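You operate a simulated robot arm through the tools that you are given. There is no shell and no other tool. Be economical: measure what you need, move in short steps, check, and stop when the job is done.

You are at the controls of a simulated robot arm. One attempt, no reset.

## Task
Run the bearing in the checker and feed it the grease that the display asks.
Fine: RUN with the cover closed, open the cover, move the bearing to the grease cup, lid on, FEED; leave it in the cup under the lid.
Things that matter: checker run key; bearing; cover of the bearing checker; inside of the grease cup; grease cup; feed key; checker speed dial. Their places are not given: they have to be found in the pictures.

Only the result counts: the job must be done as asked and must still hold three seconds after the hand-in. Knocking over, shifting, dropping, spilling or breaking anything else fails it. A push-on lid holds only when it is set on centred and level and pressed home; a screw cap is set on level and turned clockwise until tight.

## Robot
A 7-joint arm with a two-finger parallel gripper, fixed in place. Base frame: the origin is at the foot of the arm, x ahead of it, y to its left, z up; the work surface is at about z = 0. Lengths are in mm, angles in rad, forces in N, time in s.
With the tool pointing down near the work surface it reaches from about 220 to 580 mm from the base axis. Its first joint turns from -1.152 to 1.152 rad. Payload 2.5 kg.
Tool frame: the origin (TCP) lies between the finger pads and is the grasp point; the fingertips stand 23 mm ahead of it; z points along the fingers, y is the line along which they close. Largest opening 94 mm; finger width 38, thickness 10; the body of the gripper, 54 by 96 mm, starts 39 mm behind the TCP.
Orientation is that of the tool frame in the base frame, as a unit quaternion [x, y, z, w]. With the fingers straight down and closing along the base's y, the tool's x points along the base's -x, its y along +y and its z along -z.

## Interface
- The arm moves only by the tool servo_tool. Its argument "series" is a list of rows, each an object (a shift or turn left out is 0, a gripper value left out holds the last) with "jaw": the finger opening in cm, from 0 to 9.4; "translation": the shift along the tool's x, y, z in cm, a list of three; "rot": the turn, a rotation vector about the tool's x, y, z in rad, a list of three. In form: [{"jaw": jaw, "translation": [x, y, z], "rot": [ax, ay, az]}, ...]. A call has 1 to 20 rows; each row is the pose to reach, as a shift and turn from the pose commanded when the call began, along the tool's axes at that moment. Rows are played at 5 a second. More than 50 mm and 0.15 rad between two rows, or a gripper value outside its range, and nothing of the call is played. Where a pose cannot be reached the arm comes as near as it can. A force on the tool above 70 N (or 10 N above the force at the start of the call, whichever is more), or a blocked arm, ends the call early, and 0.2 s more pass. Each finger travels about 108 mm/s and halts on what it meets, pressing with about 22 N; the grip force reading is that of the motor and also rises with nothing between the fingers. The clock runs only during rows and for 0.2 s after the last one: add rows that repeat a pose to give the fingers time. The reply holds the time, the measured pose of the TCP, the force on the tool along the base axes, the opening and the grip force, in the units named above and with some noise.
- Cameras (640 x 400 px; columns grow to the right, rows downward): "scene" is fixed at [109.9, -401, 547.5]; the picture's right is [0.89, -0.45, 0.00], its down [-0.24, -0.47, -0.85] and it looks along [0.38, 0.76, -0.53] (base axes); focal length 341 px, centre (320, 200). "wrist" rides on the gripper at [-39, 0, -44] in the tool frame; the picture's right is [0.00, -1.00, 0.00], its down [0.97, 0.00, -0.24] and it looks along [0.24, 0.00, 0.97] (tool axes); focal length 218 px, centre (320, 200).
- grab_frame(camera): a new picture of that camera. No time passes.
- probe_pixels(camera, pixels): there is no depth. For up to 12 entries [column, row, z] of the newest picture of that camera ("zoom" is the newest enlarged one), the place [x, y] in the base frame at which the ray of that pixel passes the height z, good to about 2 mm. No time passes.
- close_up(camera, box): a new picture of the part [left, top, right, bottom] of that camera's present view, enlarged. No time passes.
- finish_job(): hands the job in; it is judged then, once.

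Keep the steps short. Do not move on a guess: measure, check each grasp and each placing, and mend mistakes. In all there are 80 turns and 54 pictures (those below and enlarged ones count). Leave the gripper open and the arm clear of the work at the hand-in unless told otherwise, and finish with a single line.

The tools are called after "Request:" as a command line: name --argument value ..., lists and objects as JSON in quotes. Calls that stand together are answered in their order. servo_tool: Moves the arm, as the interface text tells. Its arguments: {"type":"object","properties":{"series":{"type":"array","items":{"type":"object","properties":{"jaw":{"type":"number"},"translation":{"type":"array","items":{"type":"number"}},"rot":{"type":"array","items":{"type":"number"}}}}}},"required":["series"]} The other tools are called the same way: grab_frame (camera) takes a picture; probe_pixels (camera, pixels) gives the place at which the rays of pixels pass given heights; close_up (camera, box) takes an enlarged picture of a part of a camera's view; finish_job () hands the job in.

At the start:

```text
time_s: 0.0
tool_pos: [292.8, 216.3, 355.8]
tool_rot: [0.001, 1.0, 0.001, 0.0]
contact_force: [-0.3, 0.1, -0.2]
gripper_width: 94.0
grasp_force: 0.1
```

scene: 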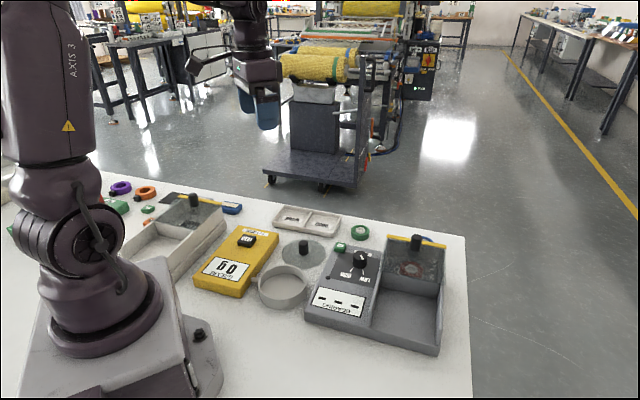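
wrist: 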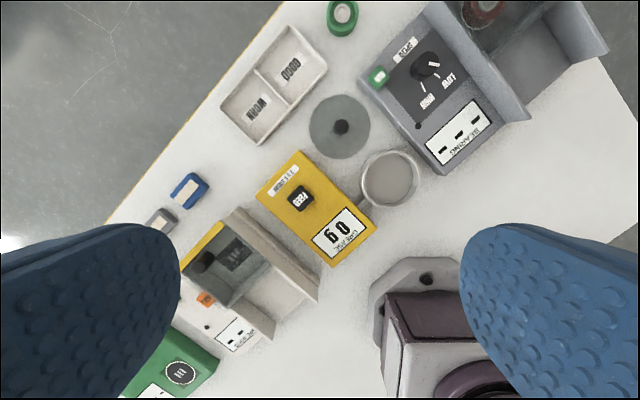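

I see the grey bearing checker at the right (scene about 380,290), the yellow feeder with FEED key, a cup at (283,287) and a lid at (303,252). I'll enlarge them.

Request:
close_up --camera "scene" --box '[290, 210, 460, 360]'

Request:
close_up --camera "scene" --box '[180, 190, 350, 320]'

Request:
close_up --camera "wrist" --box '[320, 0, 620, 190]'

```text
2.67 times, centred on (375, 285) of scene
```

zoom: 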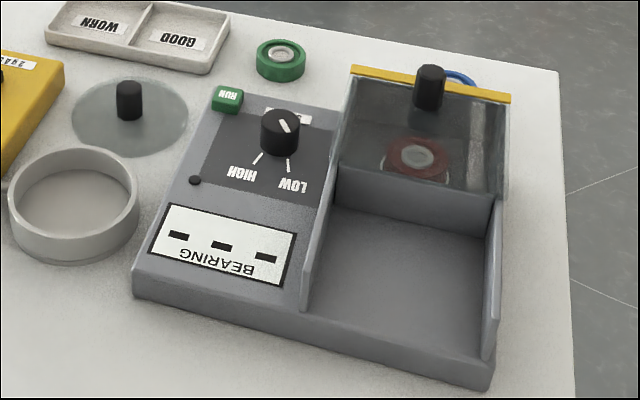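

```text
3.08 times, centred on (265, 255) of scene
```

zoom: 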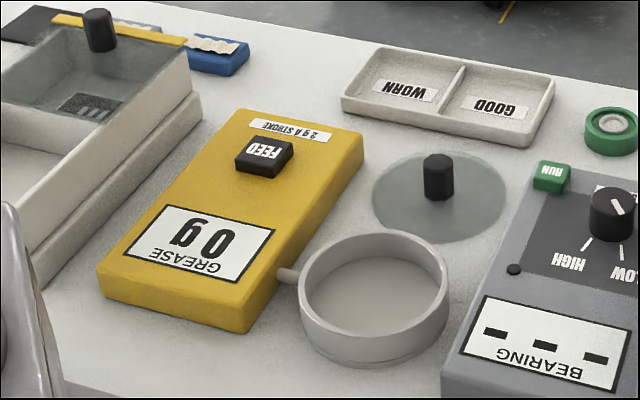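

```text
2.11 times, centred on (470, 95) of wrist
```

zoom: 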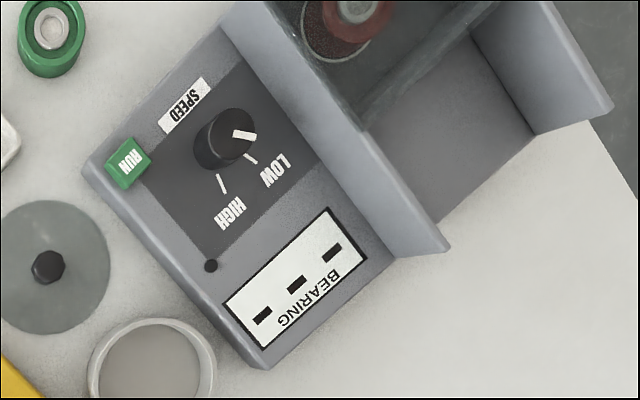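

I'll probe the same features in both views at several heights, so I can triangulate them.

Request:
probe_pixels --camera "scene" --pixels '[[340.4, 246.7, 30], [340.4, 246.7, 60], [360, 257, 40], [360, 257, 70], [416, 236, 60], [416, 236, 100], [411.6, 268.8, 10], [411.6, 268.8, 40], [246.4, 238.7, 40], [282, 282.5, 35], [303, 241, 30], [283, 298, 0]]'

Request:
probe_pixels --camera "wrist" --pixels '[[379, 76, 30], [379, 76, 60], [429, 62, 40], [429, 62, 70], [300, 199, 40], [300, 199, 60], [389, 178, 35], [389, 178, 10], [340, 127, 30], [340, 127, 10], [483, 9, 10], [483, 9, 40]]'

```text
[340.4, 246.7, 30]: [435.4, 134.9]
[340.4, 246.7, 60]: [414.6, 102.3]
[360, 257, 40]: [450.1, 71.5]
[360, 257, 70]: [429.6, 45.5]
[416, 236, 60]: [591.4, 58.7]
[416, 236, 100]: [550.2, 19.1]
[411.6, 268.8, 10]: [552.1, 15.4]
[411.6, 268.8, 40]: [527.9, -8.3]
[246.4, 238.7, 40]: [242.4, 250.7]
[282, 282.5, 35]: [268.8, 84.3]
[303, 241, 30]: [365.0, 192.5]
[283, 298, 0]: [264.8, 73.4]
```

```text
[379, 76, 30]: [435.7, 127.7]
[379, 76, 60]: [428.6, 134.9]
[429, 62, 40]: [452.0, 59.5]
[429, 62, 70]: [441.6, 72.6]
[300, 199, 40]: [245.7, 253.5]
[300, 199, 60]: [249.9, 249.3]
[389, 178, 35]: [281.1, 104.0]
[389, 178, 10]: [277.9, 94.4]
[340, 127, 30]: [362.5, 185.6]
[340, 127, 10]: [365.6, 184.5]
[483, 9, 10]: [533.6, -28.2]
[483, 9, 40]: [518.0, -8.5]
```

I read the RUN key at about (435,131), the dial at (448,65) and FEED at (243,252). Next I move high above the checker for a closer look.

Request:
servo_tool --series '[{"jaw": 9.4, "translation": [-3, -3.1, 1]}, {"translation": [-6, -6.2, 2]}, {"translation": [-9, -9.3, 3]}, {"translation": [-12, -12.4, 4]}, {"translation": [-14.7, -15.6, 5.6]}, {"translation": [-14.7, -15.6, 5.6]}]'

Request:
grab_frame --camera "wrist"

```text
time_s: 1.4
tool_pos: [439.6, 59.2, 300.2]
tool_rot: [0.0, 1.0, 0.0, -0.001]
contact_force: [-0.2, 0.3, -1.0]
gripper_width: 94.3
grasp_force: 0.0
```

```text
48 pictures are left
```

wrist: 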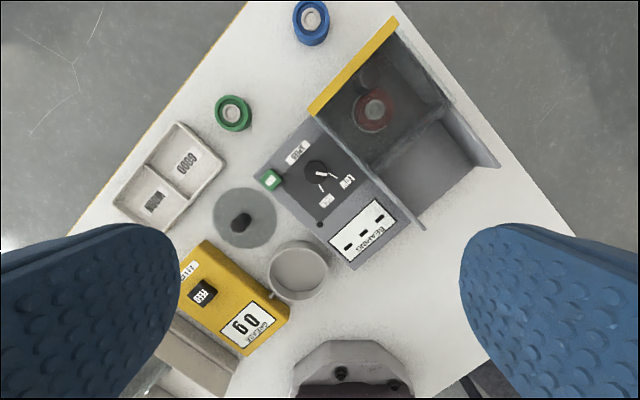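

Request:
close_up --camera "wrist" --box '[250, 0, 510, 165]'

Request:
close_up --camera "wrist" --box '[190, 130, 410, 270]'

```text
2.42 times, centred on (380, 82) of wrist
```

zoom: 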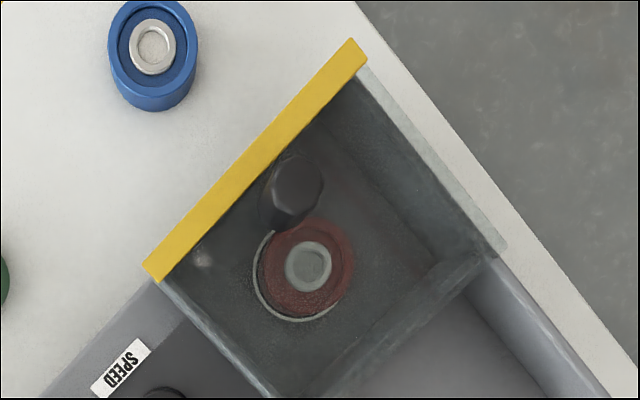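

```text
2.86 times, centred on (300, 200) of wrist
```

zoom: 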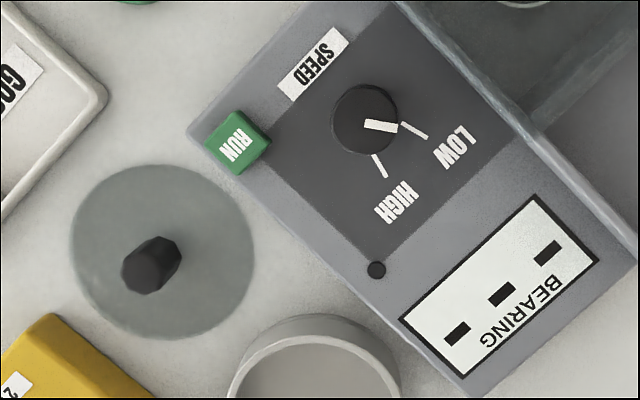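

The cover is a glass slide with a black knob and yellow edge. Now I probe keys and dial in this nearer view.

Request:
probe_pixels --camera "zoom" --pixels '[[237, 142, 30], [237, 142, 40], [364, 116, 40], [364, 116, 55], [140, 270, 25], [162, 250, 3], [215, 138, 30], [258, 145, 30], [400, 320, 25], [468, 394, 25], [190, 130, 25]]'

Request:
probe_pixels --camera "wrist" --pixels '[[310, 111, 60], [394, 20, 60], [310, 111, 80], [394, 20, 80], [371, 73, 80], [371, 73, 100], [375, 108, 20], [375, 108, 30], [298, 268, 30], [299, 272, 0], [205, 292, 40]]'

```text
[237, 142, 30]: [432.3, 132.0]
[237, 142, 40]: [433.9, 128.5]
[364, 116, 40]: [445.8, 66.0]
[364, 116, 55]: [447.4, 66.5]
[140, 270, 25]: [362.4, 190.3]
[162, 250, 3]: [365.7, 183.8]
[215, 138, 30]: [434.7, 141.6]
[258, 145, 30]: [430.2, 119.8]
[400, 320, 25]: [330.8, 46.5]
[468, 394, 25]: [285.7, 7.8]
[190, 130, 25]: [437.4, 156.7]
```

```text
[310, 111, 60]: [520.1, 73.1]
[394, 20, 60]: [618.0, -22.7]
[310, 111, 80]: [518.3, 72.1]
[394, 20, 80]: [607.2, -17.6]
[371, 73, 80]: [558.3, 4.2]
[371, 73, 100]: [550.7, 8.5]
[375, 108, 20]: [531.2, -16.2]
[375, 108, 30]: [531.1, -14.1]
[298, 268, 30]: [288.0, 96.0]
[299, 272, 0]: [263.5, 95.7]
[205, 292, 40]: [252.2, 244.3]
```

RUN triangulates to (433,131.5), top at z≈32. I close the fingers and go above it, stopping with the tips about 12 mm over the key.

Request:
servo_tool --series '[{"jaw": 0, "translation": [0.66, 3.6, 3]}, {"translation": [0.66, 7.23, 6]}, {"translation": [0.66, 7.23, 10.5]}, {"translation": [0.66, 7.23, 15]}, {"translation": [0.66, 7.23, 19.5]}, {"translation": [0.66, 7.23, 23.2]}, {"translation": [0.66, 7.23, 23.2]}]'

Request:
close_up --camera "scene" --box '[290, 170, 450, 270]'

Request:
grab_frame --camera "wrist"

```text
time_s: 3.0
tool_pos: [432.3, 130.5, 67.9]
tool_rot: [0.0, 1.0, 0.0, 0.0]
contact_force: [-0.3, 0.1, 0.0]
gripper_width: 0.0
grasp_force: 21.4
```

```text
4.00 times, centred on (370, 220) of scene
```

zoom: 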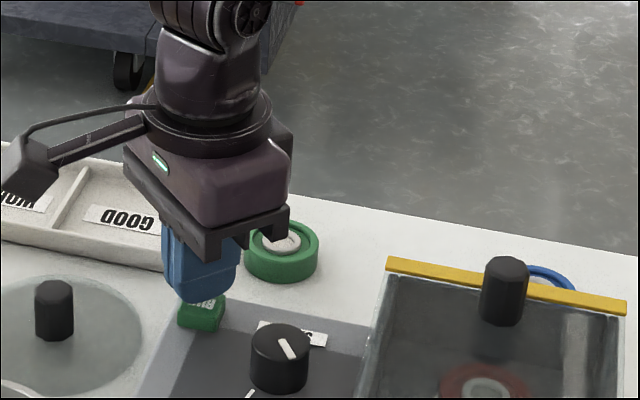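

```text
44 pictures are left
```

wrist: 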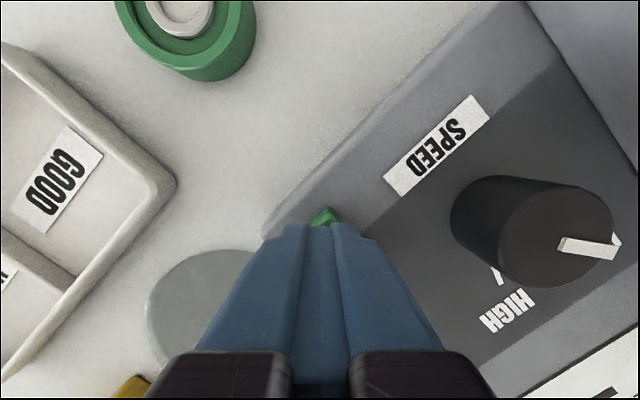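

The fingertips are over the green RUN key. I press down in small steps.

Request:
servo_tool --series '[{"translation": [0, 0, 0.6]}, {"translation": [0, 0, 1.0]}, {"translation": [0, 0, 1.2]}, {"translation": [0, 0, 1.4]}, {"translation": [0, 0, 1.6]}, {"translation": [0, 0, 1.7]}]'

Request:
close_up --camera "scene" --box '[290, 210, 450, 330]'

```text
time_s: 4.4
tool_pos: [432.6, 132.8, 53.4]
tool_rot: [0.001, 1.0, -0.001, 0.0]
contact_force: [-19.6, -11.0, 47.1]
gripper_width: 0.0
grasp_force: 22.8
```

```text
3.33 times, centred on (370, 270) of scene
```

zoom: 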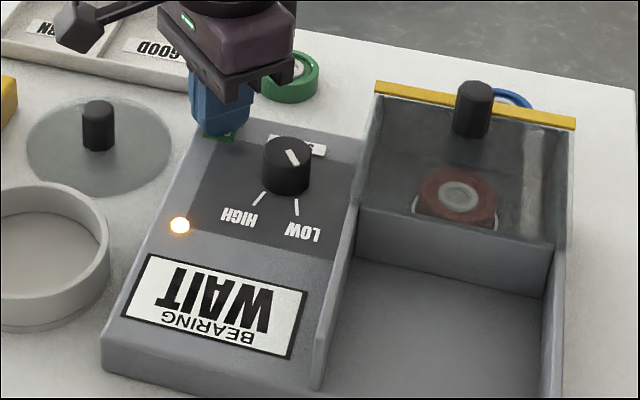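

The lamp is lit and the display reads WAIT. I lift off and let it run a few seconds.

Request:
servo_tool --series '[{"translation": [0, 0, -1.5]}, {"translation": [0, 0, -5]}, {"translation": [0, 0, -9]}, {"translation": [0, 0, -12]}, {"translation": [0, 0, -12]}, {"translation": [0, 0, -12]}, {"translation": [0, 0, -12]}, {"translation": [0, 0, -12]}, {"translation": [0, 0, -12]}, {"translation": [0, 0, -12]}, {"translation": [0, 0, -12]}, {"translation": [0, 0, -12]}, {"translation": [0, 0, -12]}, {"translation": [0, 0, -12]}, {"translation": [0, 0, -12]}]'

Request:
close_up --camera "scene" --box '[290, 210, 450, 330]'

```text
time_s: 7.6
tool_pos: [432.0, 133.3, 171.1]
tool_rot: [-0.001, 1.0, -0.001, 0.0]
contact_force: [-0.4, 0.0, 0.0]
gripper_width: 0.1
grasp_force: 21.9
```

```text
3.33 times, centred on (370, 270) of scene
```

zoom: 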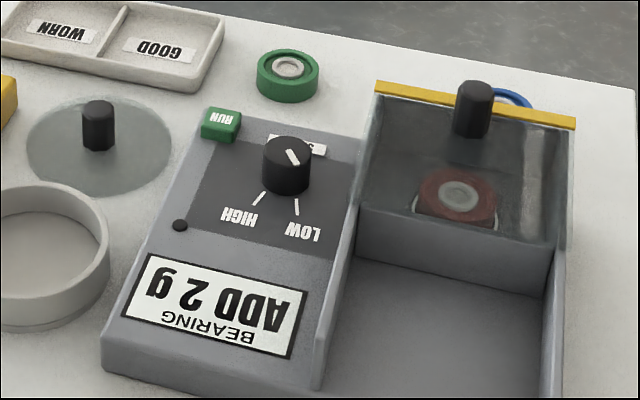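

The display reads "ADD 2 g". Next I go above the cover knob with the gripper yawed 45° to match the checker.

Request:
servo_tool --series '[{"jaw": 6, "translation": [-2, -2.2, -2], "rot": [0, 0, -0.13]}, {"translation": [-4, -4.4, -2], "rot": [0, 0, -0.26]}, {"translation": [-6, -6.6, -2], "rot": [0, 0, -0.39]}, {"translation": [-8, -8.8, -2], "rot": [0, 0, -0.52]}, {"translation": [-10, -11, -2], "rot": [0, 0, -0.65]}, {"translation": [-10.8, -11.8, -2], "rot": [0, 0, -0.785]}, {"translation": [-10.8, -11.8, -2], "rot": [0, 0, -0.785]}]'

Request:
grab_frame --camera "wrist"

Request:
grab_frame --camera "scene"

```text
time_s: 9.2
tool_pos: [541.1, 15.2, 191.2]
tool_rot: [-0.382, 0.924, 0.0, 0.0]
contact_force: [0.1, -0.9, -0.2]
gripper_width: 59.8
grasp_force: 0.0
```

```text
41 pictures are left
```

wrist: 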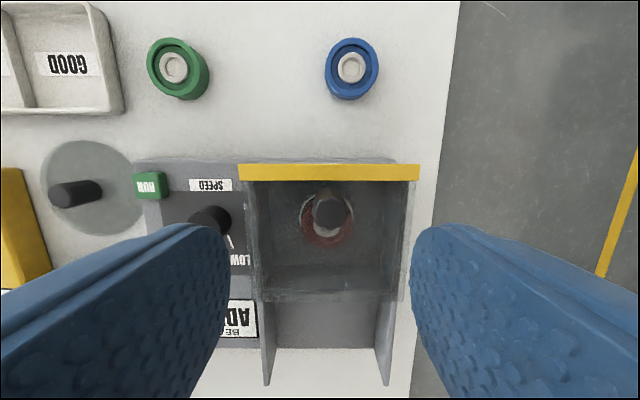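

```text
40 pictures are left
```

scene: 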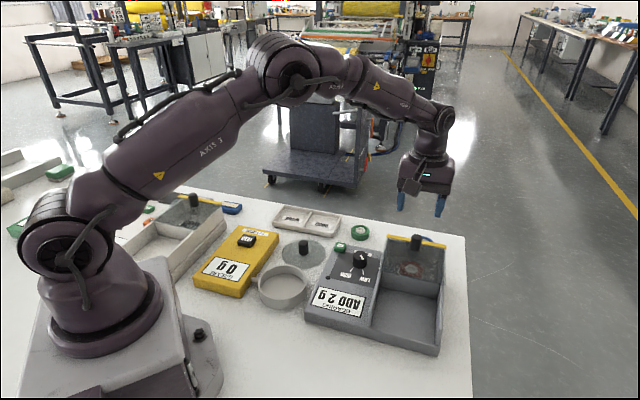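

The view is aligned with the checker. I probe the knob top (330,213), the cover edges and the chamber.

Request:
probe_pixels --camera "wrist" --pixels '[[330, 213, 60], [330, 213, 80], [330, 213, 100], [238, 165, 50], [419, 165, 50], [238, 165, 80], [419, 165, 80], [326, 217, 15], [250, 215, 5], [262, 298, 50], [393, 294, 50], [267, 385, 50]]'

Request:
probe_pixels --camera "scene" --pixels '[[416, 238, 60], [416, 238, 80], [386, 235, 50], [447, 247, 50], [386, 235, 80], [447, 247, 80], [380, 284, 50], [440, 296, 50], [380, 284, 30], [440, 296, 30]]'

Request:
close_up --camera "wrist" --box '[220, 130, 440, 330]'

```text
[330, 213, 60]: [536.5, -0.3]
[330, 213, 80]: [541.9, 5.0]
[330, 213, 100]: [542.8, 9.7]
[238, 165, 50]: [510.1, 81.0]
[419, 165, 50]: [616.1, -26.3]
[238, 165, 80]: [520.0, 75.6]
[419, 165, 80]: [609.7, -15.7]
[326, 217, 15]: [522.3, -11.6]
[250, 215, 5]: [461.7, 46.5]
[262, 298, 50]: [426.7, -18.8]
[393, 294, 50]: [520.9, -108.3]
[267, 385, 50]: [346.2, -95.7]
```

```text
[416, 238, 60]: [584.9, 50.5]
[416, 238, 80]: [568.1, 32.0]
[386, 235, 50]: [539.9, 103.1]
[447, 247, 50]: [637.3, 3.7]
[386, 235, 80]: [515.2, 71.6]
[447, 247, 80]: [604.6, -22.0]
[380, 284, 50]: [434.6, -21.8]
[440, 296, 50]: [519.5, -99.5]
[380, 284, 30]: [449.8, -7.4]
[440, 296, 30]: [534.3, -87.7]
```

```text
2.00 times, centred on (330, 230) of wrist
```

zoom: 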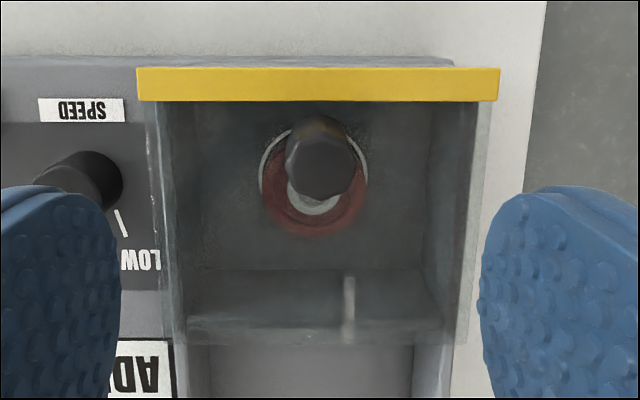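

The cover top is at z≈77 and the knob at (544,10.5), top z≈105. I come down over the knob with the jaws open, tips ending about 6 mm above the glass, then close.

Request:
servo_tool --series '[{"jaw": 6, "translation": [0.13, -0.54, 2]}, {"translation": [0.13, -0.54, 5]}, {"translation": [0.13, -0.54, 7]}, {"translation": [0.13, -0.54, 8.5]}, {"translation": [0.13, -0.54, 8.5]}, {"jaw": 0, "translation": [0.13, -0.54, 8.5]}, {"translation": [0.13, -0.54, 8.5]}, {"translation": [0.13, -0.54, 8.5]}]'

Request:
close_up --camera "scene" --box '[340, 180, 480, 300]'

```text
time_s: 11.0
tool_pos: [542.6, 9.8, 106.2]
tool_rot: [-0.382, 0.924, -0.001, 0.0]
contact_force: [-6.1, 2.9, 0.7]
gripper_width: 21.7
grasp_force: 44.8
```

```text
3.33 times, centred on (410, 240) of scene
```

zoom: 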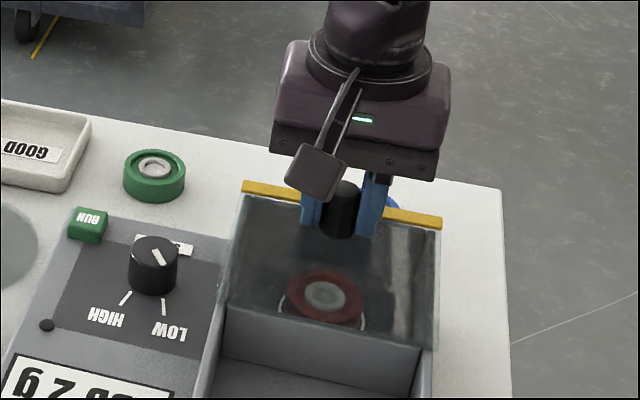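

The knob is gripped (21.7 mm). I try sliding toward the front (tool +x) in small steps.

Request:
servo_tool --series '[{"translation": [0.3, 0, 0]}, {"translation": [0.7, 0, 0]}, {"translation": [1.1, 0, 0]}, {"translation": [1.5, 0, 0]}, {"translation": [1.5, 0, 0]}]'

Request:
close_up --camera "scene" --box '[340, 180, 480, 300]'

```text
time_s: 12.2
tool_pos: [533.6, -2.0, 106.0]
tool_rot: [-0.382, 0.924, -0.001, 0.0]
contact_force: [5.8, -6.7, -3.9]
gripper_width: 21.3
grasp_force: 45.3
```

```text
3.33 times, centred on (410, 240) of scene
```

zoom: 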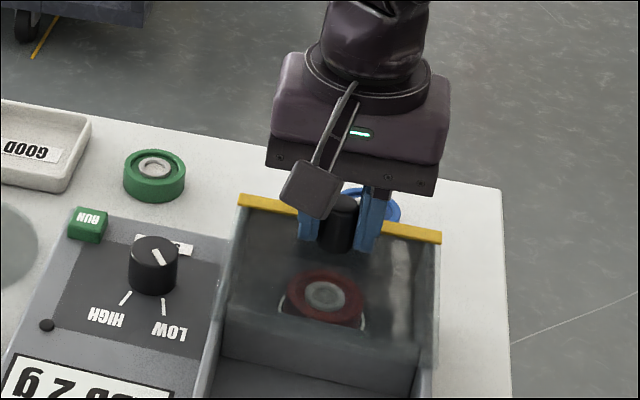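

The cover slides freely. I continue to the front end of the rails.

Request:
servo_tool --series '[{"translation": [1, 0, 0]}, {"translation": [2, 0, 0]}, {"translation": [3, 0, 0]}, {"translation": [4, 0, 0]}, {"translation": [5, 0, 0]}, {"translation": [6, 0, 0]}, {"translation": [7, 0, 0]}, {"translation": [8, 0, 0]}, {"translation": [8.6, 0, 0]}, {"translation": [8.6, 0, 0]}]'

Request:
close_up --camera "scene" --box '[310, 180, 480, 360]'

```text
time_s: 14.4
tool_pos: [472.6, -61.5, 105.3]
tool_rot: [-0.381, 0.924, -0.002, 0.001]
contact_force: [16.8, -18.1, -14.0]
gripper_width: 21.6
grasp_force: 45.1
```

```text
2.22 times, centred on (395, 270) of scene
```

zoom: 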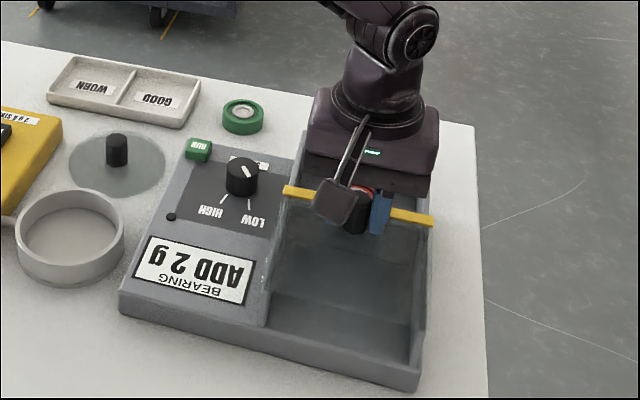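

The cover is open. I release the knob, rise, and move back for a view of the bearing.

Request:
servo_tool --series '[{"jaw": 5}, {"jaw": 5}, {"translation": [0, 0, -3]}, {"translation": [0, 0, -7]}, {"translation": [-3, 0, -10]}, {"translation": [-6, 0, -10], "jaw": 9.4}, {"translation": [-6, 0, -10]}]'

Request:
grab_frame --camera "wrist"

Request:
close_up --camera "scene" --box '[340, 200, 460, 300]'

```text
time_s: 16.0
tool_pos: [516.2, -18.4, 204.8]
tool_rot: [-0.381, 0.924, 0.0, 0.0]
contact_force: [0.0, 0.6, -0.2]
gripper_width: 93.9
grasp_force: 0.0
```

```text
35 pictures are left
```

wrist: 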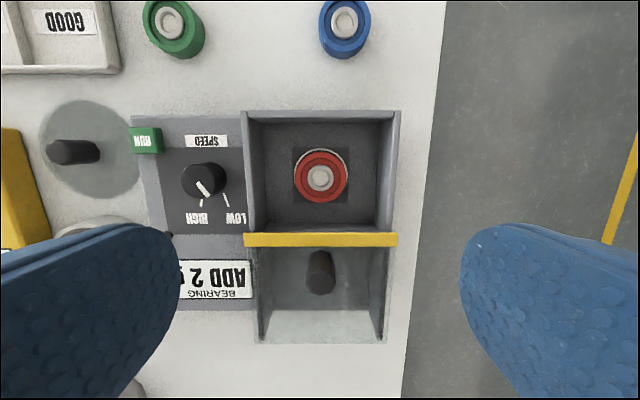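

```text
4.00 times, centred on (400, 250) of scene
```

zoom: 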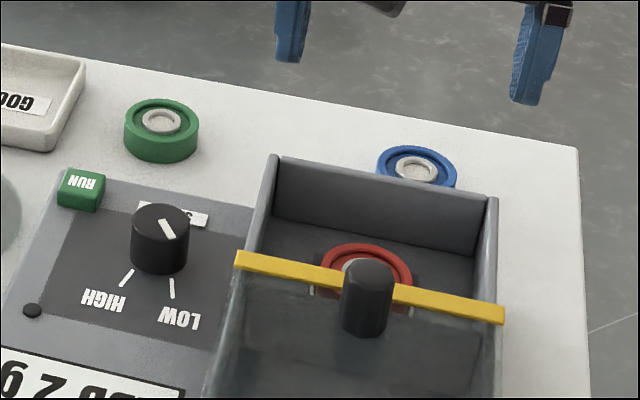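

The cover is open and the bearing is free. The gripper carries a box on a stalk, so I check its size against the cover before reaching in.

Request:
close_up --camera "scene" --box '[350, 100, 510, 230]'

Request:
probe_pixels --camera "wrist" --pixels '[[320, 177, 20], [320, 177, 30], [294, 177, 25], [347, 177, 25], [253, 115, 72], [391, 113, 72], [245, 240, 80], [397, 240, 80], [272, 225, 10], [373, 225, 10], [263, 125, 10], [320, 262, 105]]'

```text
3.08 times, centred on (430, 165) of scene
```

zoom: 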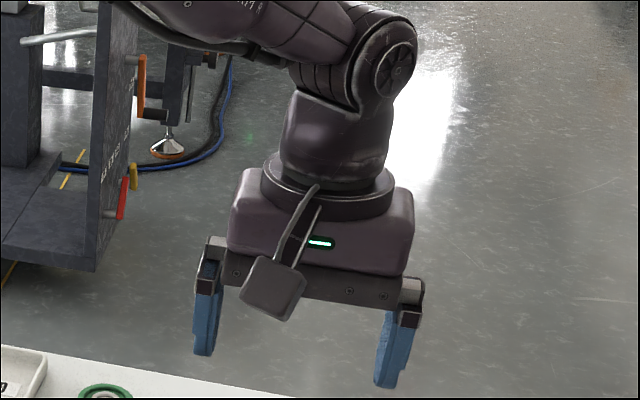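

```text
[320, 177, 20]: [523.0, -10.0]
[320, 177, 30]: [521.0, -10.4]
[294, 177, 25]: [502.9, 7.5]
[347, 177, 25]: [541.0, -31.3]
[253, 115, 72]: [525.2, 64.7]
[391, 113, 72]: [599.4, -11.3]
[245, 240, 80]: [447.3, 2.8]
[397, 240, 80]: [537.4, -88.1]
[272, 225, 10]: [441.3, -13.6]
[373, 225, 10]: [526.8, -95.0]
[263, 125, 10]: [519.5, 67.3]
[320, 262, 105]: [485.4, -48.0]
```

I estimate where the box is by probing its lower corner, and I also probe the bearing rim in the scene.

Request:
probe_pixels --camera "scene" --pixels '[[414.4, 203.3, 200], [414.4, 203.3, 230], [414.4, 203.3, 260], [400, 189, 230], [400, 189, 260], [400, 189, 290], [419, 184, 230], [419, 184, 260], [372, 204, 230]]'

Request:
close_up --camera "wrist" --box '[240, 100, 400, 260]'

```text
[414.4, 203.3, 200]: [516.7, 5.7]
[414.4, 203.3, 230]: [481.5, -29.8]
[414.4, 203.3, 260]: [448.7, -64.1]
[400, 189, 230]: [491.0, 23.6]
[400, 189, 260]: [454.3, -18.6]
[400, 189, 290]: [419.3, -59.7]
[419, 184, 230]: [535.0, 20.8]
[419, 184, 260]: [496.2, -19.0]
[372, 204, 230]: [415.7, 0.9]
```

```text
2.50 times, centred on (320, 180) of wrist
```

zoom: 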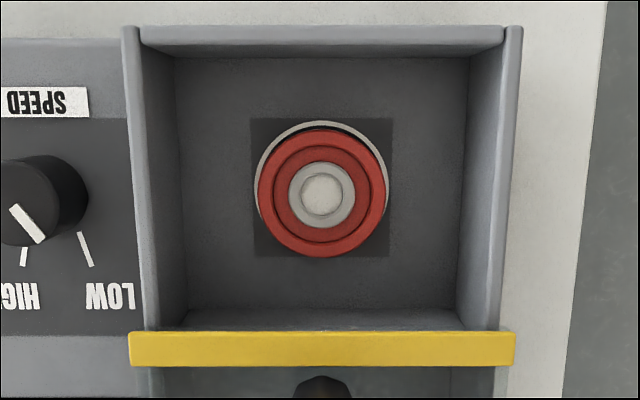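

I compare with the box position seen in the earlier yaw-0 picture (scene about 296,221, TCP at 432,130,68).

Request:
probe_pixels --camera "scene" --pixels '[[296.3, 221.3, 90], [296.3, 221.3, 110], [296.3, 221.3, 130], [304, 208, 110], [304, 208, 130], [290, 212, 110], [290, 212, 130], [303.5, 204, 110], [303.5, 204, 130]]'

Request:
grab_frame --camera "scene"

```text
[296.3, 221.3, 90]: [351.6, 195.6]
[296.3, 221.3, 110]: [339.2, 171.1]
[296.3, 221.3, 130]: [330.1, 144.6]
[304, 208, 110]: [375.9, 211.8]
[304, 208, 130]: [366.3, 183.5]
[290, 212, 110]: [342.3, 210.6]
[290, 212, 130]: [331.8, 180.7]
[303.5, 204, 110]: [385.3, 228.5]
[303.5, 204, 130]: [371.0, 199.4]
```

```text
31 pictures are left
```

scene: 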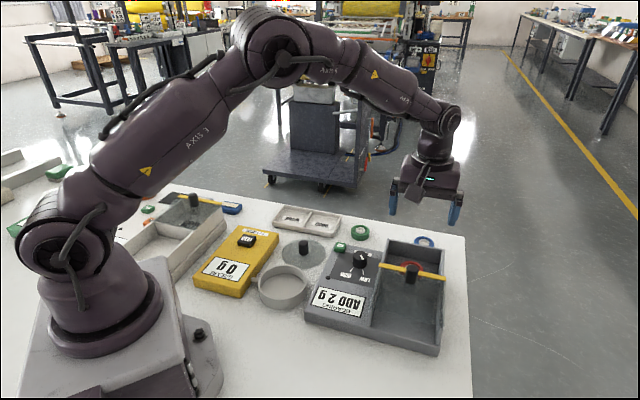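

The box hangs about 65 mm above TCP level and about 100 mm ahead, so it clears the knob. I measure the bearing centre from the enlarged picture (322,193).

Request:
probe_pixels --camera "zoom" --pixels '[[322, 193, 35], [322, 193, 45], [322, 193, 50], [257, 193, 45], [387, 193, 45], [322, 130, 45], [322, 258, 45], [252, 120, 20], [393, 257, 20]]'

Request:
probe_pixels --camera "scene" --pixels '[[400, 266.3, 40], [423.3, 271, 40], [411, 260.8, 40], [400, 266.3, 50], [423.3, 271, 50], [411, 260.8, 50]]'

```text
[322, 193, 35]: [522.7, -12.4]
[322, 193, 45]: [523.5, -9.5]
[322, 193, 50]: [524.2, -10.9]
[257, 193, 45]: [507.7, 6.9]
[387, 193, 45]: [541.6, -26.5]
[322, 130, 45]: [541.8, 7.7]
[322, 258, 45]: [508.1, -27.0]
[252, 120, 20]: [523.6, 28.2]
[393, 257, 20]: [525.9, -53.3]
```

```text
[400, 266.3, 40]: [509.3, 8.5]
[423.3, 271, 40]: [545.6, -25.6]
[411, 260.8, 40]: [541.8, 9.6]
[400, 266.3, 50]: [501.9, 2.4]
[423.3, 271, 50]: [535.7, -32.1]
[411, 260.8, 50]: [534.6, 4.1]
```

The bearing is Ø≈48, top z≈43, centred at (524.5,-10). I lower with a 68 mm opening to tips at z≈31 and check before closing.

Request:
servo_tool --series '[{"jaw": 6.8, "translation": [-1.18, 0, 3]}, {"translation": [-1.18, 0, 7]}, {"translation": [-1.18, 0, 10]}, {"translation": [-1.18, 0, 12]}, {"translation": [-1.18, 0, 12]}]'

Request:
grab_frame --camera "wrist"

Request:
close_up --camera "scene" --box '[340, 180, 480, 300]'

```text
time_s: 17.2
tool_pos: [523.1, -10.1, 86.1]
tool_rot: [-0.383, 0.924, 0.0, -0.001]
contact_force: [0.1, 0.0, 0.2]
gripper_width: 68.2
grasp_force: 0.0
```

```text
30 pictures are left
```

wrist: 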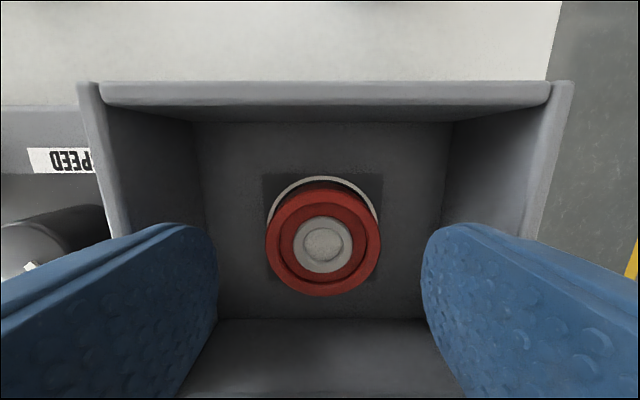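

```text
3.33 times, centred on (410, 240) of scene
```

zoom: 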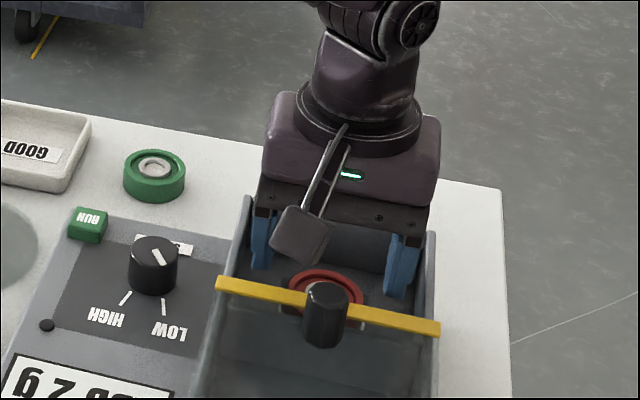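

The fingers straddle the bearing. I verify the centring at px (323,242).

Request:
probe_pixels --camera "wrist" --pixels '[[323, 242, 43], [265, 242, 43], [381, 242, 43], [322, 205, 28], [323, 294, 43]]'

```text
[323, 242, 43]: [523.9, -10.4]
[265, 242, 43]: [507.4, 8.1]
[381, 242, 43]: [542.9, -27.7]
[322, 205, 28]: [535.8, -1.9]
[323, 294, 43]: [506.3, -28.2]
```

Centred. I go down 32 mm and close on the bearing.

Request:
servo_tool --series '[{"translation": [0, 0, 1.5]}, {"translation": [0, 0, 2.6]}, {"translation": [0, 0, 3.2]}, {"translation": [0, 0, 3.2]}, {"jaw": 3.5, "translation": [0, 0, 3.2]}, {"translation": [0, 0, 3.2]}, {"translation": [0, 0, 3.2]}, {"translation": [0, 0, 3.2]}]'

Request:
grab_frame --camera "wrist"

```text
time_s: 19.0
tool_pos: [523.0, -8.8, 55.0]
tool_rot: [-0.383, 0.924, 0.0, 0.001]
contact_force: [0.5, -0.5, -0.3]
gripper_width: 46.9
grasp_force: 22.5
```

```text
28 pictures are left
```

wrist: 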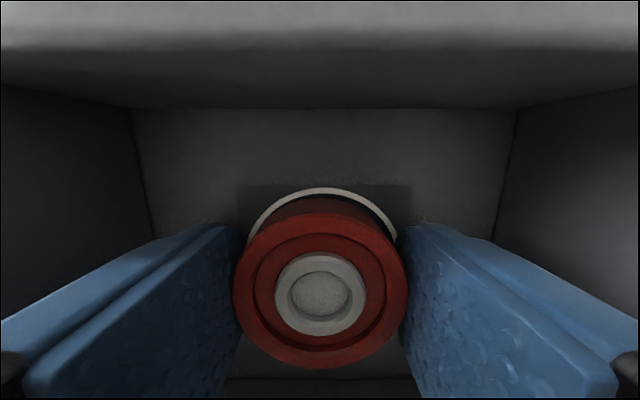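

The bearing is held at 46.9 mm. I lift it straight up to about z = 200.

Request:
servo_tool --series '[{"jaw": 3.5, "translation": [0, 0, -1]}, {"translation": [0, 0, -3]}, {"translation": [0, 0, -6]}, {"translation": [0, 0, -10]}, {"translation": [0, 0, -14]}, {"translation": [0, 0, -14]}]'

Request:
grab_frame --camera "wrist"

Request:
close_up --camera "scene" --box '[230, 200, 350, 320]'

```text
time_s: 20.4
tool_pos: [522.5, -11.6, 193.5]
tool_rot: [-0.383, 0.924, 0.0, 0.0]
contact_force: [0.6, -0.6, -1.0]
gripper_width: 46.9
grasp_force: 22.2
```

```text
27 pictures are left
```

wrist: 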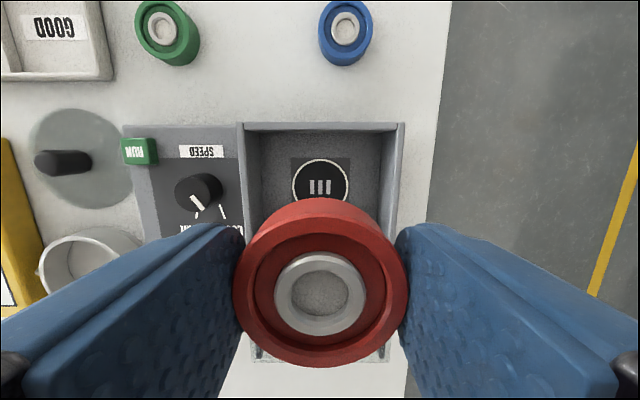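

```text
3.33 times, centred on (290, 260) of scene
```

zoom: 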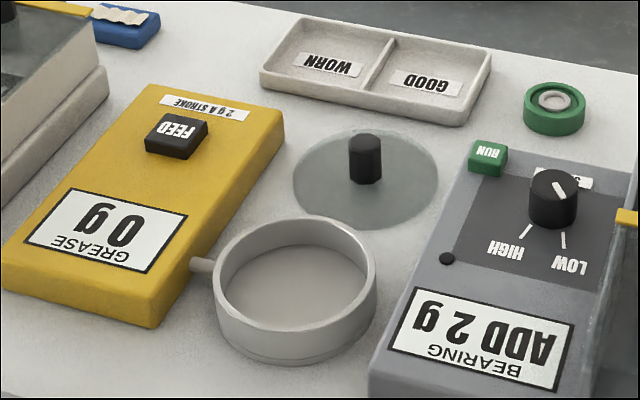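

The label reads "2 g A STROKE", so one FEED press is needed. I carry the bearing toward the cup, stopping short so the wrist camera sees the cup.

Request:
servo_tool --series '[{"jaw": 3.5, "translation": [1.97, 3.52, 0]}, {"translation": [3.94, 7.05, 0]}, {"translation": [5.91, 10.57, 0]}, {"translation": [7.88, 14.1, 0]}, {"translation": [9.85, 17.6, 0]}, {"translation": [11.8, 21.1, 0]}, {"translation": [13.8, 24.7, 0]}, {"translation": [13.8, 24.7, 0]}]'

Request:
grab_frame --camera "wrist"

```text
time_s: 22.2
tool_pos: [249.3, 69.8, 193.4]
tool_rot: [-0.381, 0.924, 0.001, 0.0]
contact_force: [0.5, 0.3, -1.2]
gripper_width: 47.0
grasp_force: 21.7
```

```text
25 pictures are left
```

wrist: 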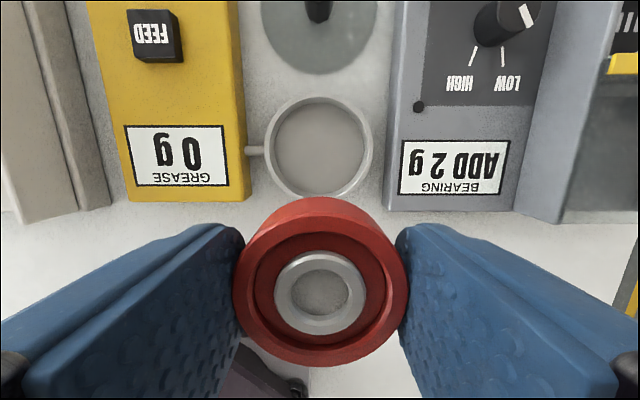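

The cup is in clear view with the rim centred near (319,146). I probe it in both cameras for centre, width and rim height.

Request:
probe_pixels --camera "wrist" --pixels '[[319, 146, 25], [319, 146, 35], [264, 146, 30], [374, 146, 30], [272, 146, 30], [366, 146, 30], [319, 95, 30], [319, 198, 30], [318, 8, 28], [155, 35, 42], [319, 148, 5]]'

Request:
probe_pixels --camera "scene" --pixels '[[282.2, 281, 20], [282.2, 281, 30], [257.6, 280, 25], [307.1, 281.5, 25], [299.4, 240.5, 25], [299.4, 240.5, 35], [247, 236.5, 35], [247, 236.5, 45], [303.3, 253.3, 5]]'

Request:
close_up --camera "wrist" --box '[230, 0, 410, 210]'

```text
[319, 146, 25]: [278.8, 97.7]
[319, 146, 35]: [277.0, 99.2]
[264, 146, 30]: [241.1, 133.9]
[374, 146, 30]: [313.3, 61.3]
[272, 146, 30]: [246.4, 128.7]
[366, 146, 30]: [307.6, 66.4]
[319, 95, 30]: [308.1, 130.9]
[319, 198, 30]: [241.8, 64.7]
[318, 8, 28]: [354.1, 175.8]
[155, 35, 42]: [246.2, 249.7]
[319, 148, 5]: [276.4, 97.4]
```

```text
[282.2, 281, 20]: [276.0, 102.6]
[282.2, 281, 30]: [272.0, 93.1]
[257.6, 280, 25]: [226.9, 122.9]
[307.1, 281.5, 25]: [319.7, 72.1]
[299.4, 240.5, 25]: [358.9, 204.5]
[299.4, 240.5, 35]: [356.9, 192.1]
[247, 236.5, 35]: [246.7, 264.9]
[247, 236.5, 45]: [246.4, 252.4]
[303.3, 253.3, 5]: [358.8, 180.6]
```

```text
1.90 times, centred on (320, 105) of wrist
```

zoom: 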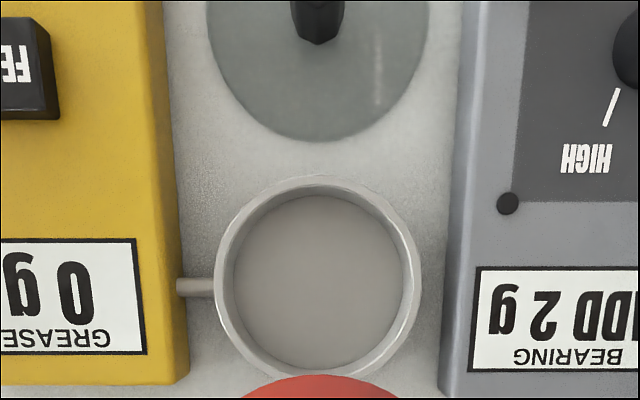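

The cup centre is about (277.3,97.8), inner Ø≈87, rim z≈26. I hover the bearing over the cup and check centring.

Request:
servo_tool --series '[{"jaw": 3.5, "translation": [-2, 0, 2]}, {"translation": [-3.96, 0, 4]}, {"translation": [-3.96, 0, 8]}, {"translation": [-3.96, 0, 11.0]}, {"translation": [-3.96, 0, 11.0]}, {"translation": [-3.96, 0, 11.0]}]'

Request:
grab_frame --camera "wrist"

Request:
close_up --camera "scene" --box '[220, 200, 350, 320]'

```text
time_s: 23.6
tool_pos: [278.0, 96.5, 81.9]
tool_rot: [-0.382, 0.924, 0.0, 0.0]
contact_force: [0.2, -0.4, 0.2]
gripper_width: 46.8
grasp_force: 22.0
```

```text
23 pictures are left
```

wrist: 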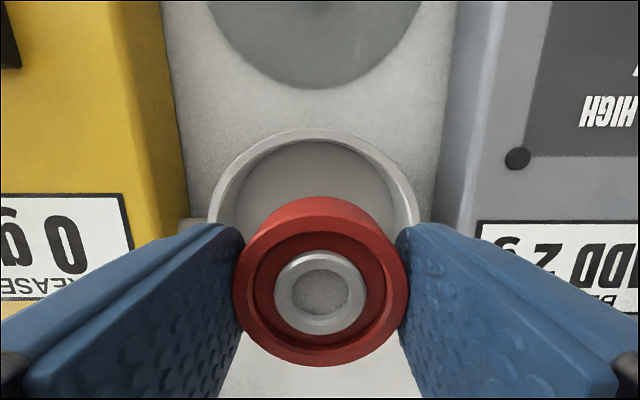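

```text
3.33 times, centred on (285, 260) of scene
```

zoom: 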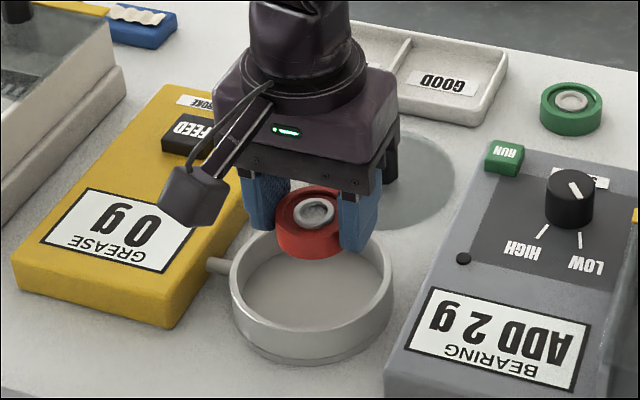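

The cup looks slightly left of the tool. I probe the rim edges at this closer range.

Request:
close_up --camera "wrist" --box '[190, 110, 440, 266]'

Request:
probe_pixels --camera "wrist" --pixels '[[207, 205, 26], [420, 205, 26], [314, 130, 26], [314, 139, 26]]'

```text
2.56 times, centred on (315, 188) of wrist
```

zoom: 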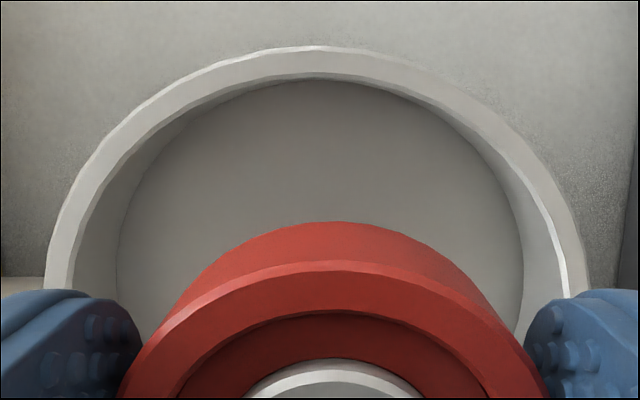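

```text
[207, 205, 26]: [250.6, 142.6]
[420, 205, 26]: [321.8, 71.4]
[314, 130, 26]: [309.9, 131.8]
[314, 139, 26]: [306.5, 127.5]
```

Cup centre is about 1.8 mm to tool +y and 1 mm to +x. I correct that and lower until the bearing is just above the floor.

Request:
servo_tool --series '[{"jaw": 3.5, "translation": [0.1, 0.18, 0]}, {"translation": [0.1, 0.18, 1.5]}, {"translation": [0.1, 0.18, 2.7]}, {"translation": [0.1, 0.18, 3.5]}, {"translation": [0.1, 0.18, 3.9]}, {"translation": [0.1, 0.18, 3.9]}]'

Request:
grab_frame --camera "wrist"

Request:
close_up --camera "scene" --box '[230, 220, 340, 320]'

```text
time_s: 25.0
tool_pos: [277.1, 97.2, 44.8]
tool_rot: [-0.383, 0.924, 0.0, 0.0]
contact_force: [-0.7, -0.5, -0.9]
gripper_width: 47.1
grasp_force: 22.1
```

```text
20 pictures are left
```

wrist: 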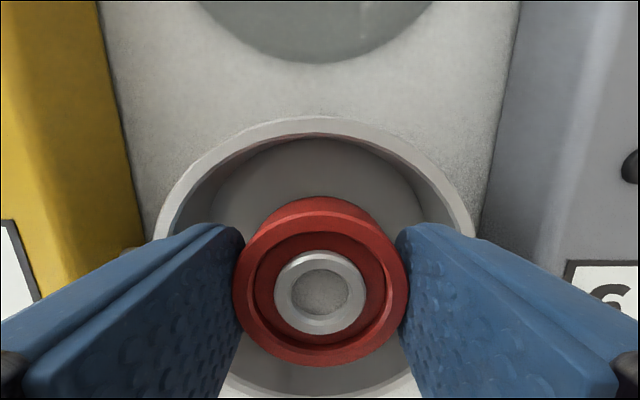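

```text
4.00 times, centred on (285, 270) of scene
```

zoom: 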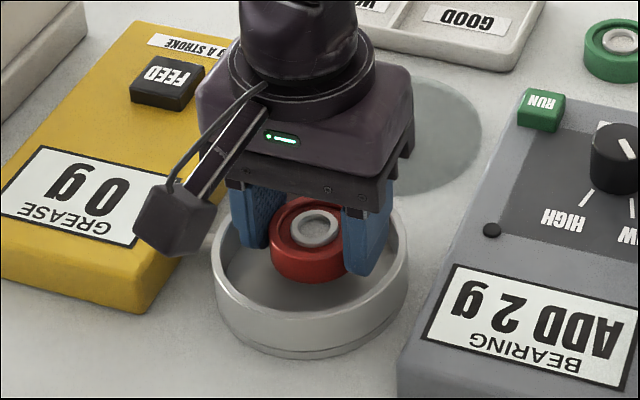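

The bearing is inside the cup with no contact. I shift a little (+2 mm x, +1.5 mm y) to centre, then lower in 1 mm steps to the floor.

Request:
servo_tool --series '[{"jaw": 3.5, "translation": [0.2, 0.15, 0.1]}, {"translation": [0.2, 0.15, 0.3]}, {"translation": [0.2, 0.15, 0.45]}, {"translation": [0.2, 0.15, 0.6]}, {"translation": [0.2, 0.15, 0.6]}]'

```text
time_s: 26.2
tool_pos: [273.8, 94.6, 39.0]
tool_rot: [-0.382, 0.924, 0.0, 0.0]
contact_force: [0.3, -0.4, -0.3]
gripper_width: 47.0
grasp_force: 22.1
```

No contact yet; I continue in 1 mm steps.

Request:
servo_tool --series '[{"jaw": 3.5, "translation": [0, 0, 0.1]}, {"translation": [0, 0, 0.2]}, {"translation": [0, 0, 0.3]}, {"translation": [0, 0, 0.3]}]'

Request:
grab_frame --camera "wrist"

```text
time_s: 27.2
tool_pos: [273.7, 95.4, 36.3]
tool_rot: [-0.382, 0.924, 0.0, 0.0]
contact_force: [0.0, 0.6, -1.0]
gripper_width: 46.7
grasp_force: 22.2
```

```text
18 pictures are left
```

wrist: 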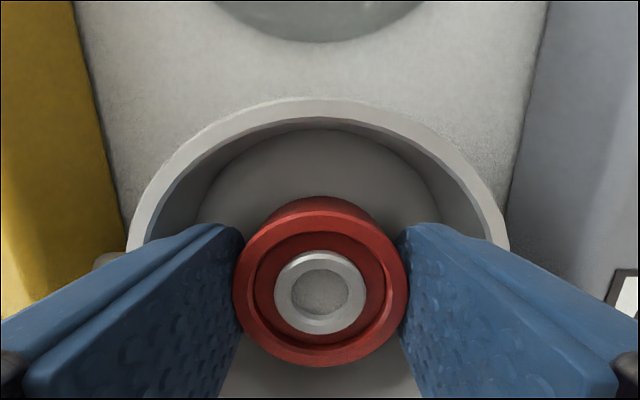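

Still no contact. I go on, to at most 5 mm lower.

Request:
servo_tool --series '[{"jaw": 3.5, "translation": [0, 0, 0.1]}, {"translation": [0, 0, 0.2]}, {"translation": [0, 0, 0.3]}, {"translation": [0, 0, 0.3]}]'

```text
time_s: 28.2
tool_pos: [274.9, 95.2, 32.9]
tool_rot: [-0.383, 0.924, 0.0, 0.0]
contact_force: [-0.5, 0.5, -0.8]
gripper_width: 46.9
grasp_force: 22.1
```

Request:
servo_tool --series '[{"jaw": 3.5, "translation": [0, 0, 0.1]}, {"translation": [0, 0, 0.2]}, {"translation": [0, 0, 0.3]}, {"translation": [0, 0, 0.3]}]'

Request:
close_up --camera "scene" --box '[240, 240, 330, 310]'

```text
time_s: 29.2
tool_pos: [275.6, 96.1, 30.2]
tool_rot: [-0.383, 0.924, 0.001, 0.0]
contact_force: [-1.0, 0.0, 16.5]
gripper_width: 46.6
grasp_force: 21.8
```

```text
5.71 times, centred on (285, 275) of scene
```

zoom: 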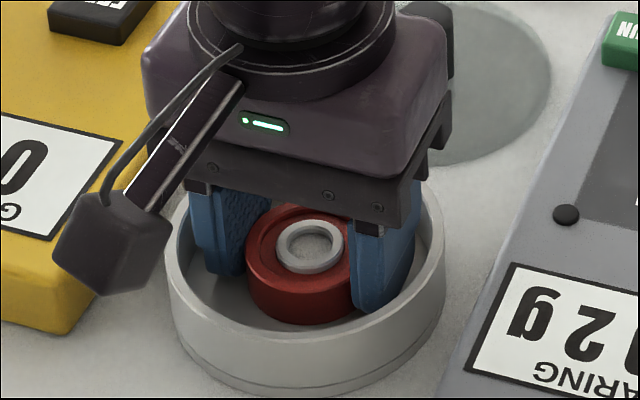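

Contact force of 16 N: the bearing is on the floor. I open only to 52 mm and rise straight up.

Request:
servo_tool --series '[{"jaw": 5.2, "translation": [0, 0, -0.1]}, {"translation": [0, 0, -0.1]}, {"translation": [0, 0, -1.0]}, {"translation": [0, 0, -2.5]}, {"translation": [0, 0, -5]}, {"translation": [0, 0, -9]}, {"translation": [0, 0, -13]}, {"translation": [0, 0, -13]}]'

Request:
grab_frame --camera "wrist"

```text
time_s: 31.0
tool_pos: [276.5, 96.1, 159.9]
tool_rot: [-0.383, 0.924, -0.001, 0.0]
contact_force: [-1.2, -0.2, -0.2]
gripper_width: 52.0
grasp_force: 0.0
```

```text
16 pictures are left
```

wrist: 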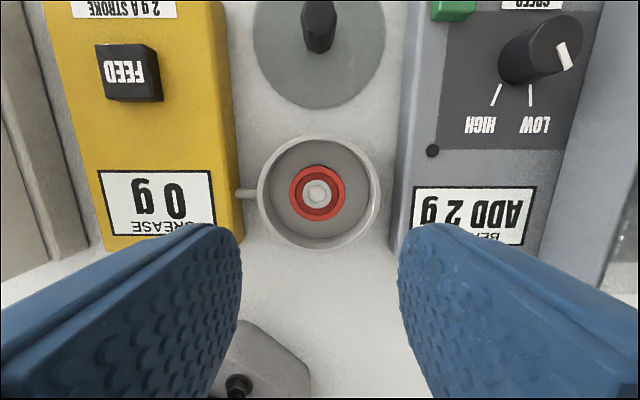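

The bearing sits centred in the cup. Now I probe the cup rim and the lid edges and knob.

Request:
probe_pixels --camera "wrist" --pixels '[[319, 192.5, 26], [257, 190, 26], [381, 190, 26], [319, 136, 26], [319, 249, 26], [253, 38, 4], [386, 38, 4], [320, 108, 4], [319, 13, 30], [318, 44, 5]]'

Request:
servo_tool --series '[{"jaw": 5.2, "translation": [-3.5, 0, -2]}, {"translation": [-7, 0, -4]}, {"translation": [-9.5, 0, -4]}, {"translation": [-9.5, 0, -4]}]'

Request:
grab_frame --camera "wrist"

```text
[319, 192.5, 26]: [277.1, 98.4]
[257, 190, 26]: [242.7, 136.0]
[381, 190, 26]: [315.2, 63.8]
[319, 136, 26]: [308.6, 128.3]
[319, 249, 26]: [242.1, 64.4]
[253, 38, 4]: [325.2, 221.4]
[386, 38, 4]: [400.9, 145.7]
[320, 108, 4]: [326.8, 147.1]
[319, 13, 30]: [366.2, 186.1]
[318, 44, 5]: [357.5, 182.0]
```

```text
time_s: 32.0
tool_pos: [343.5, 164.0, 199.7]
tool_rot: [-0.382, 0.924, 0.0, 0.0]
contact_force: [0.7, 0.4, -0.2]
gripper_width: 51.7
grasp_force: 0.1
```

```text
15 pictures are left
```

wrist: 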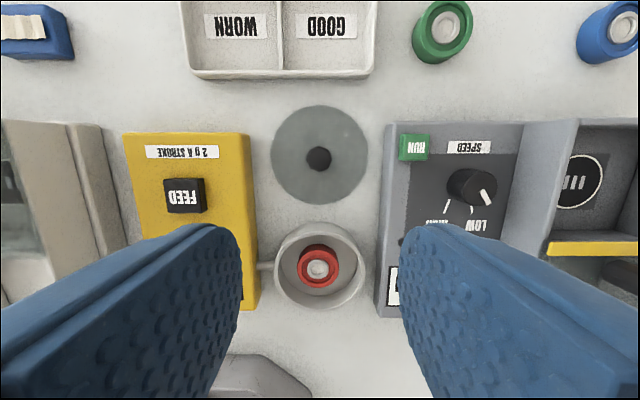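

The camera is now nearly above the lid. I probe the disc edges and knob top, and FEED too.

Request:
probe_pixels --camera "wrist" --pixels '[[319, 158, 30], [319.5, 154, 4], [271, 154, 4], [368, 154, 4], [319.5, 105, 4], [319.5, 204, 4], [184, 195, 45], [320, 265, 26], [318, 264, 26]]'

Request:
close_up --camera "wrist" --box '[255, 90, 385, 215]'

Request:
close_up --camera "scene" --box '[240, 225, 340, 310]'

```text
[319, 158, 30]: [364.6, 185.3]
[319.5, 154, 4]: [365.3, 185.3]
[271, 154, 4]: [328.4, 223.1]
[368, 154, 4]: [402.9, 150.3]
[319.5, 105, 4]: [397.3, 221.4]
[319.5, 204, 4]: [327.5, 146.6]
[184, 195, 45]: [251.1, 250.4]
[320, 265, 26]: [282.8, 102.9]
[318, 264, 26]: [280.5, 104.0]
```

```text
3.20 times, centred on (320, 152) of wrist
```

zoom: 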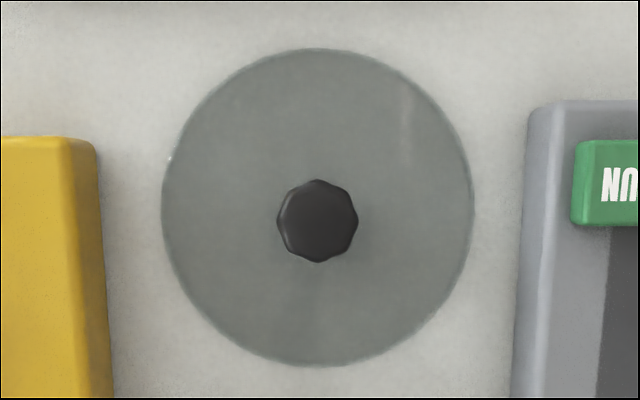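

```text
4.71 times, centred on (290, 268) of scene
```

zoom: 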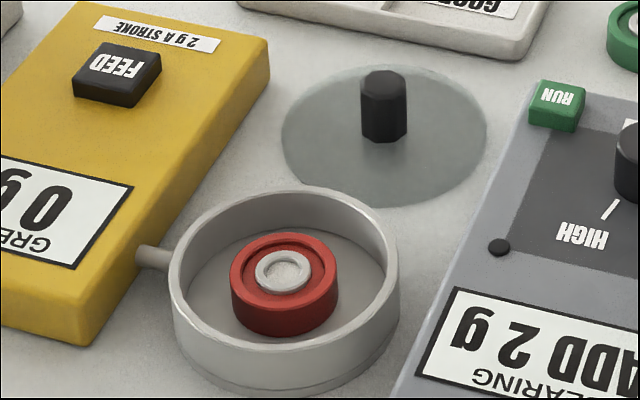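

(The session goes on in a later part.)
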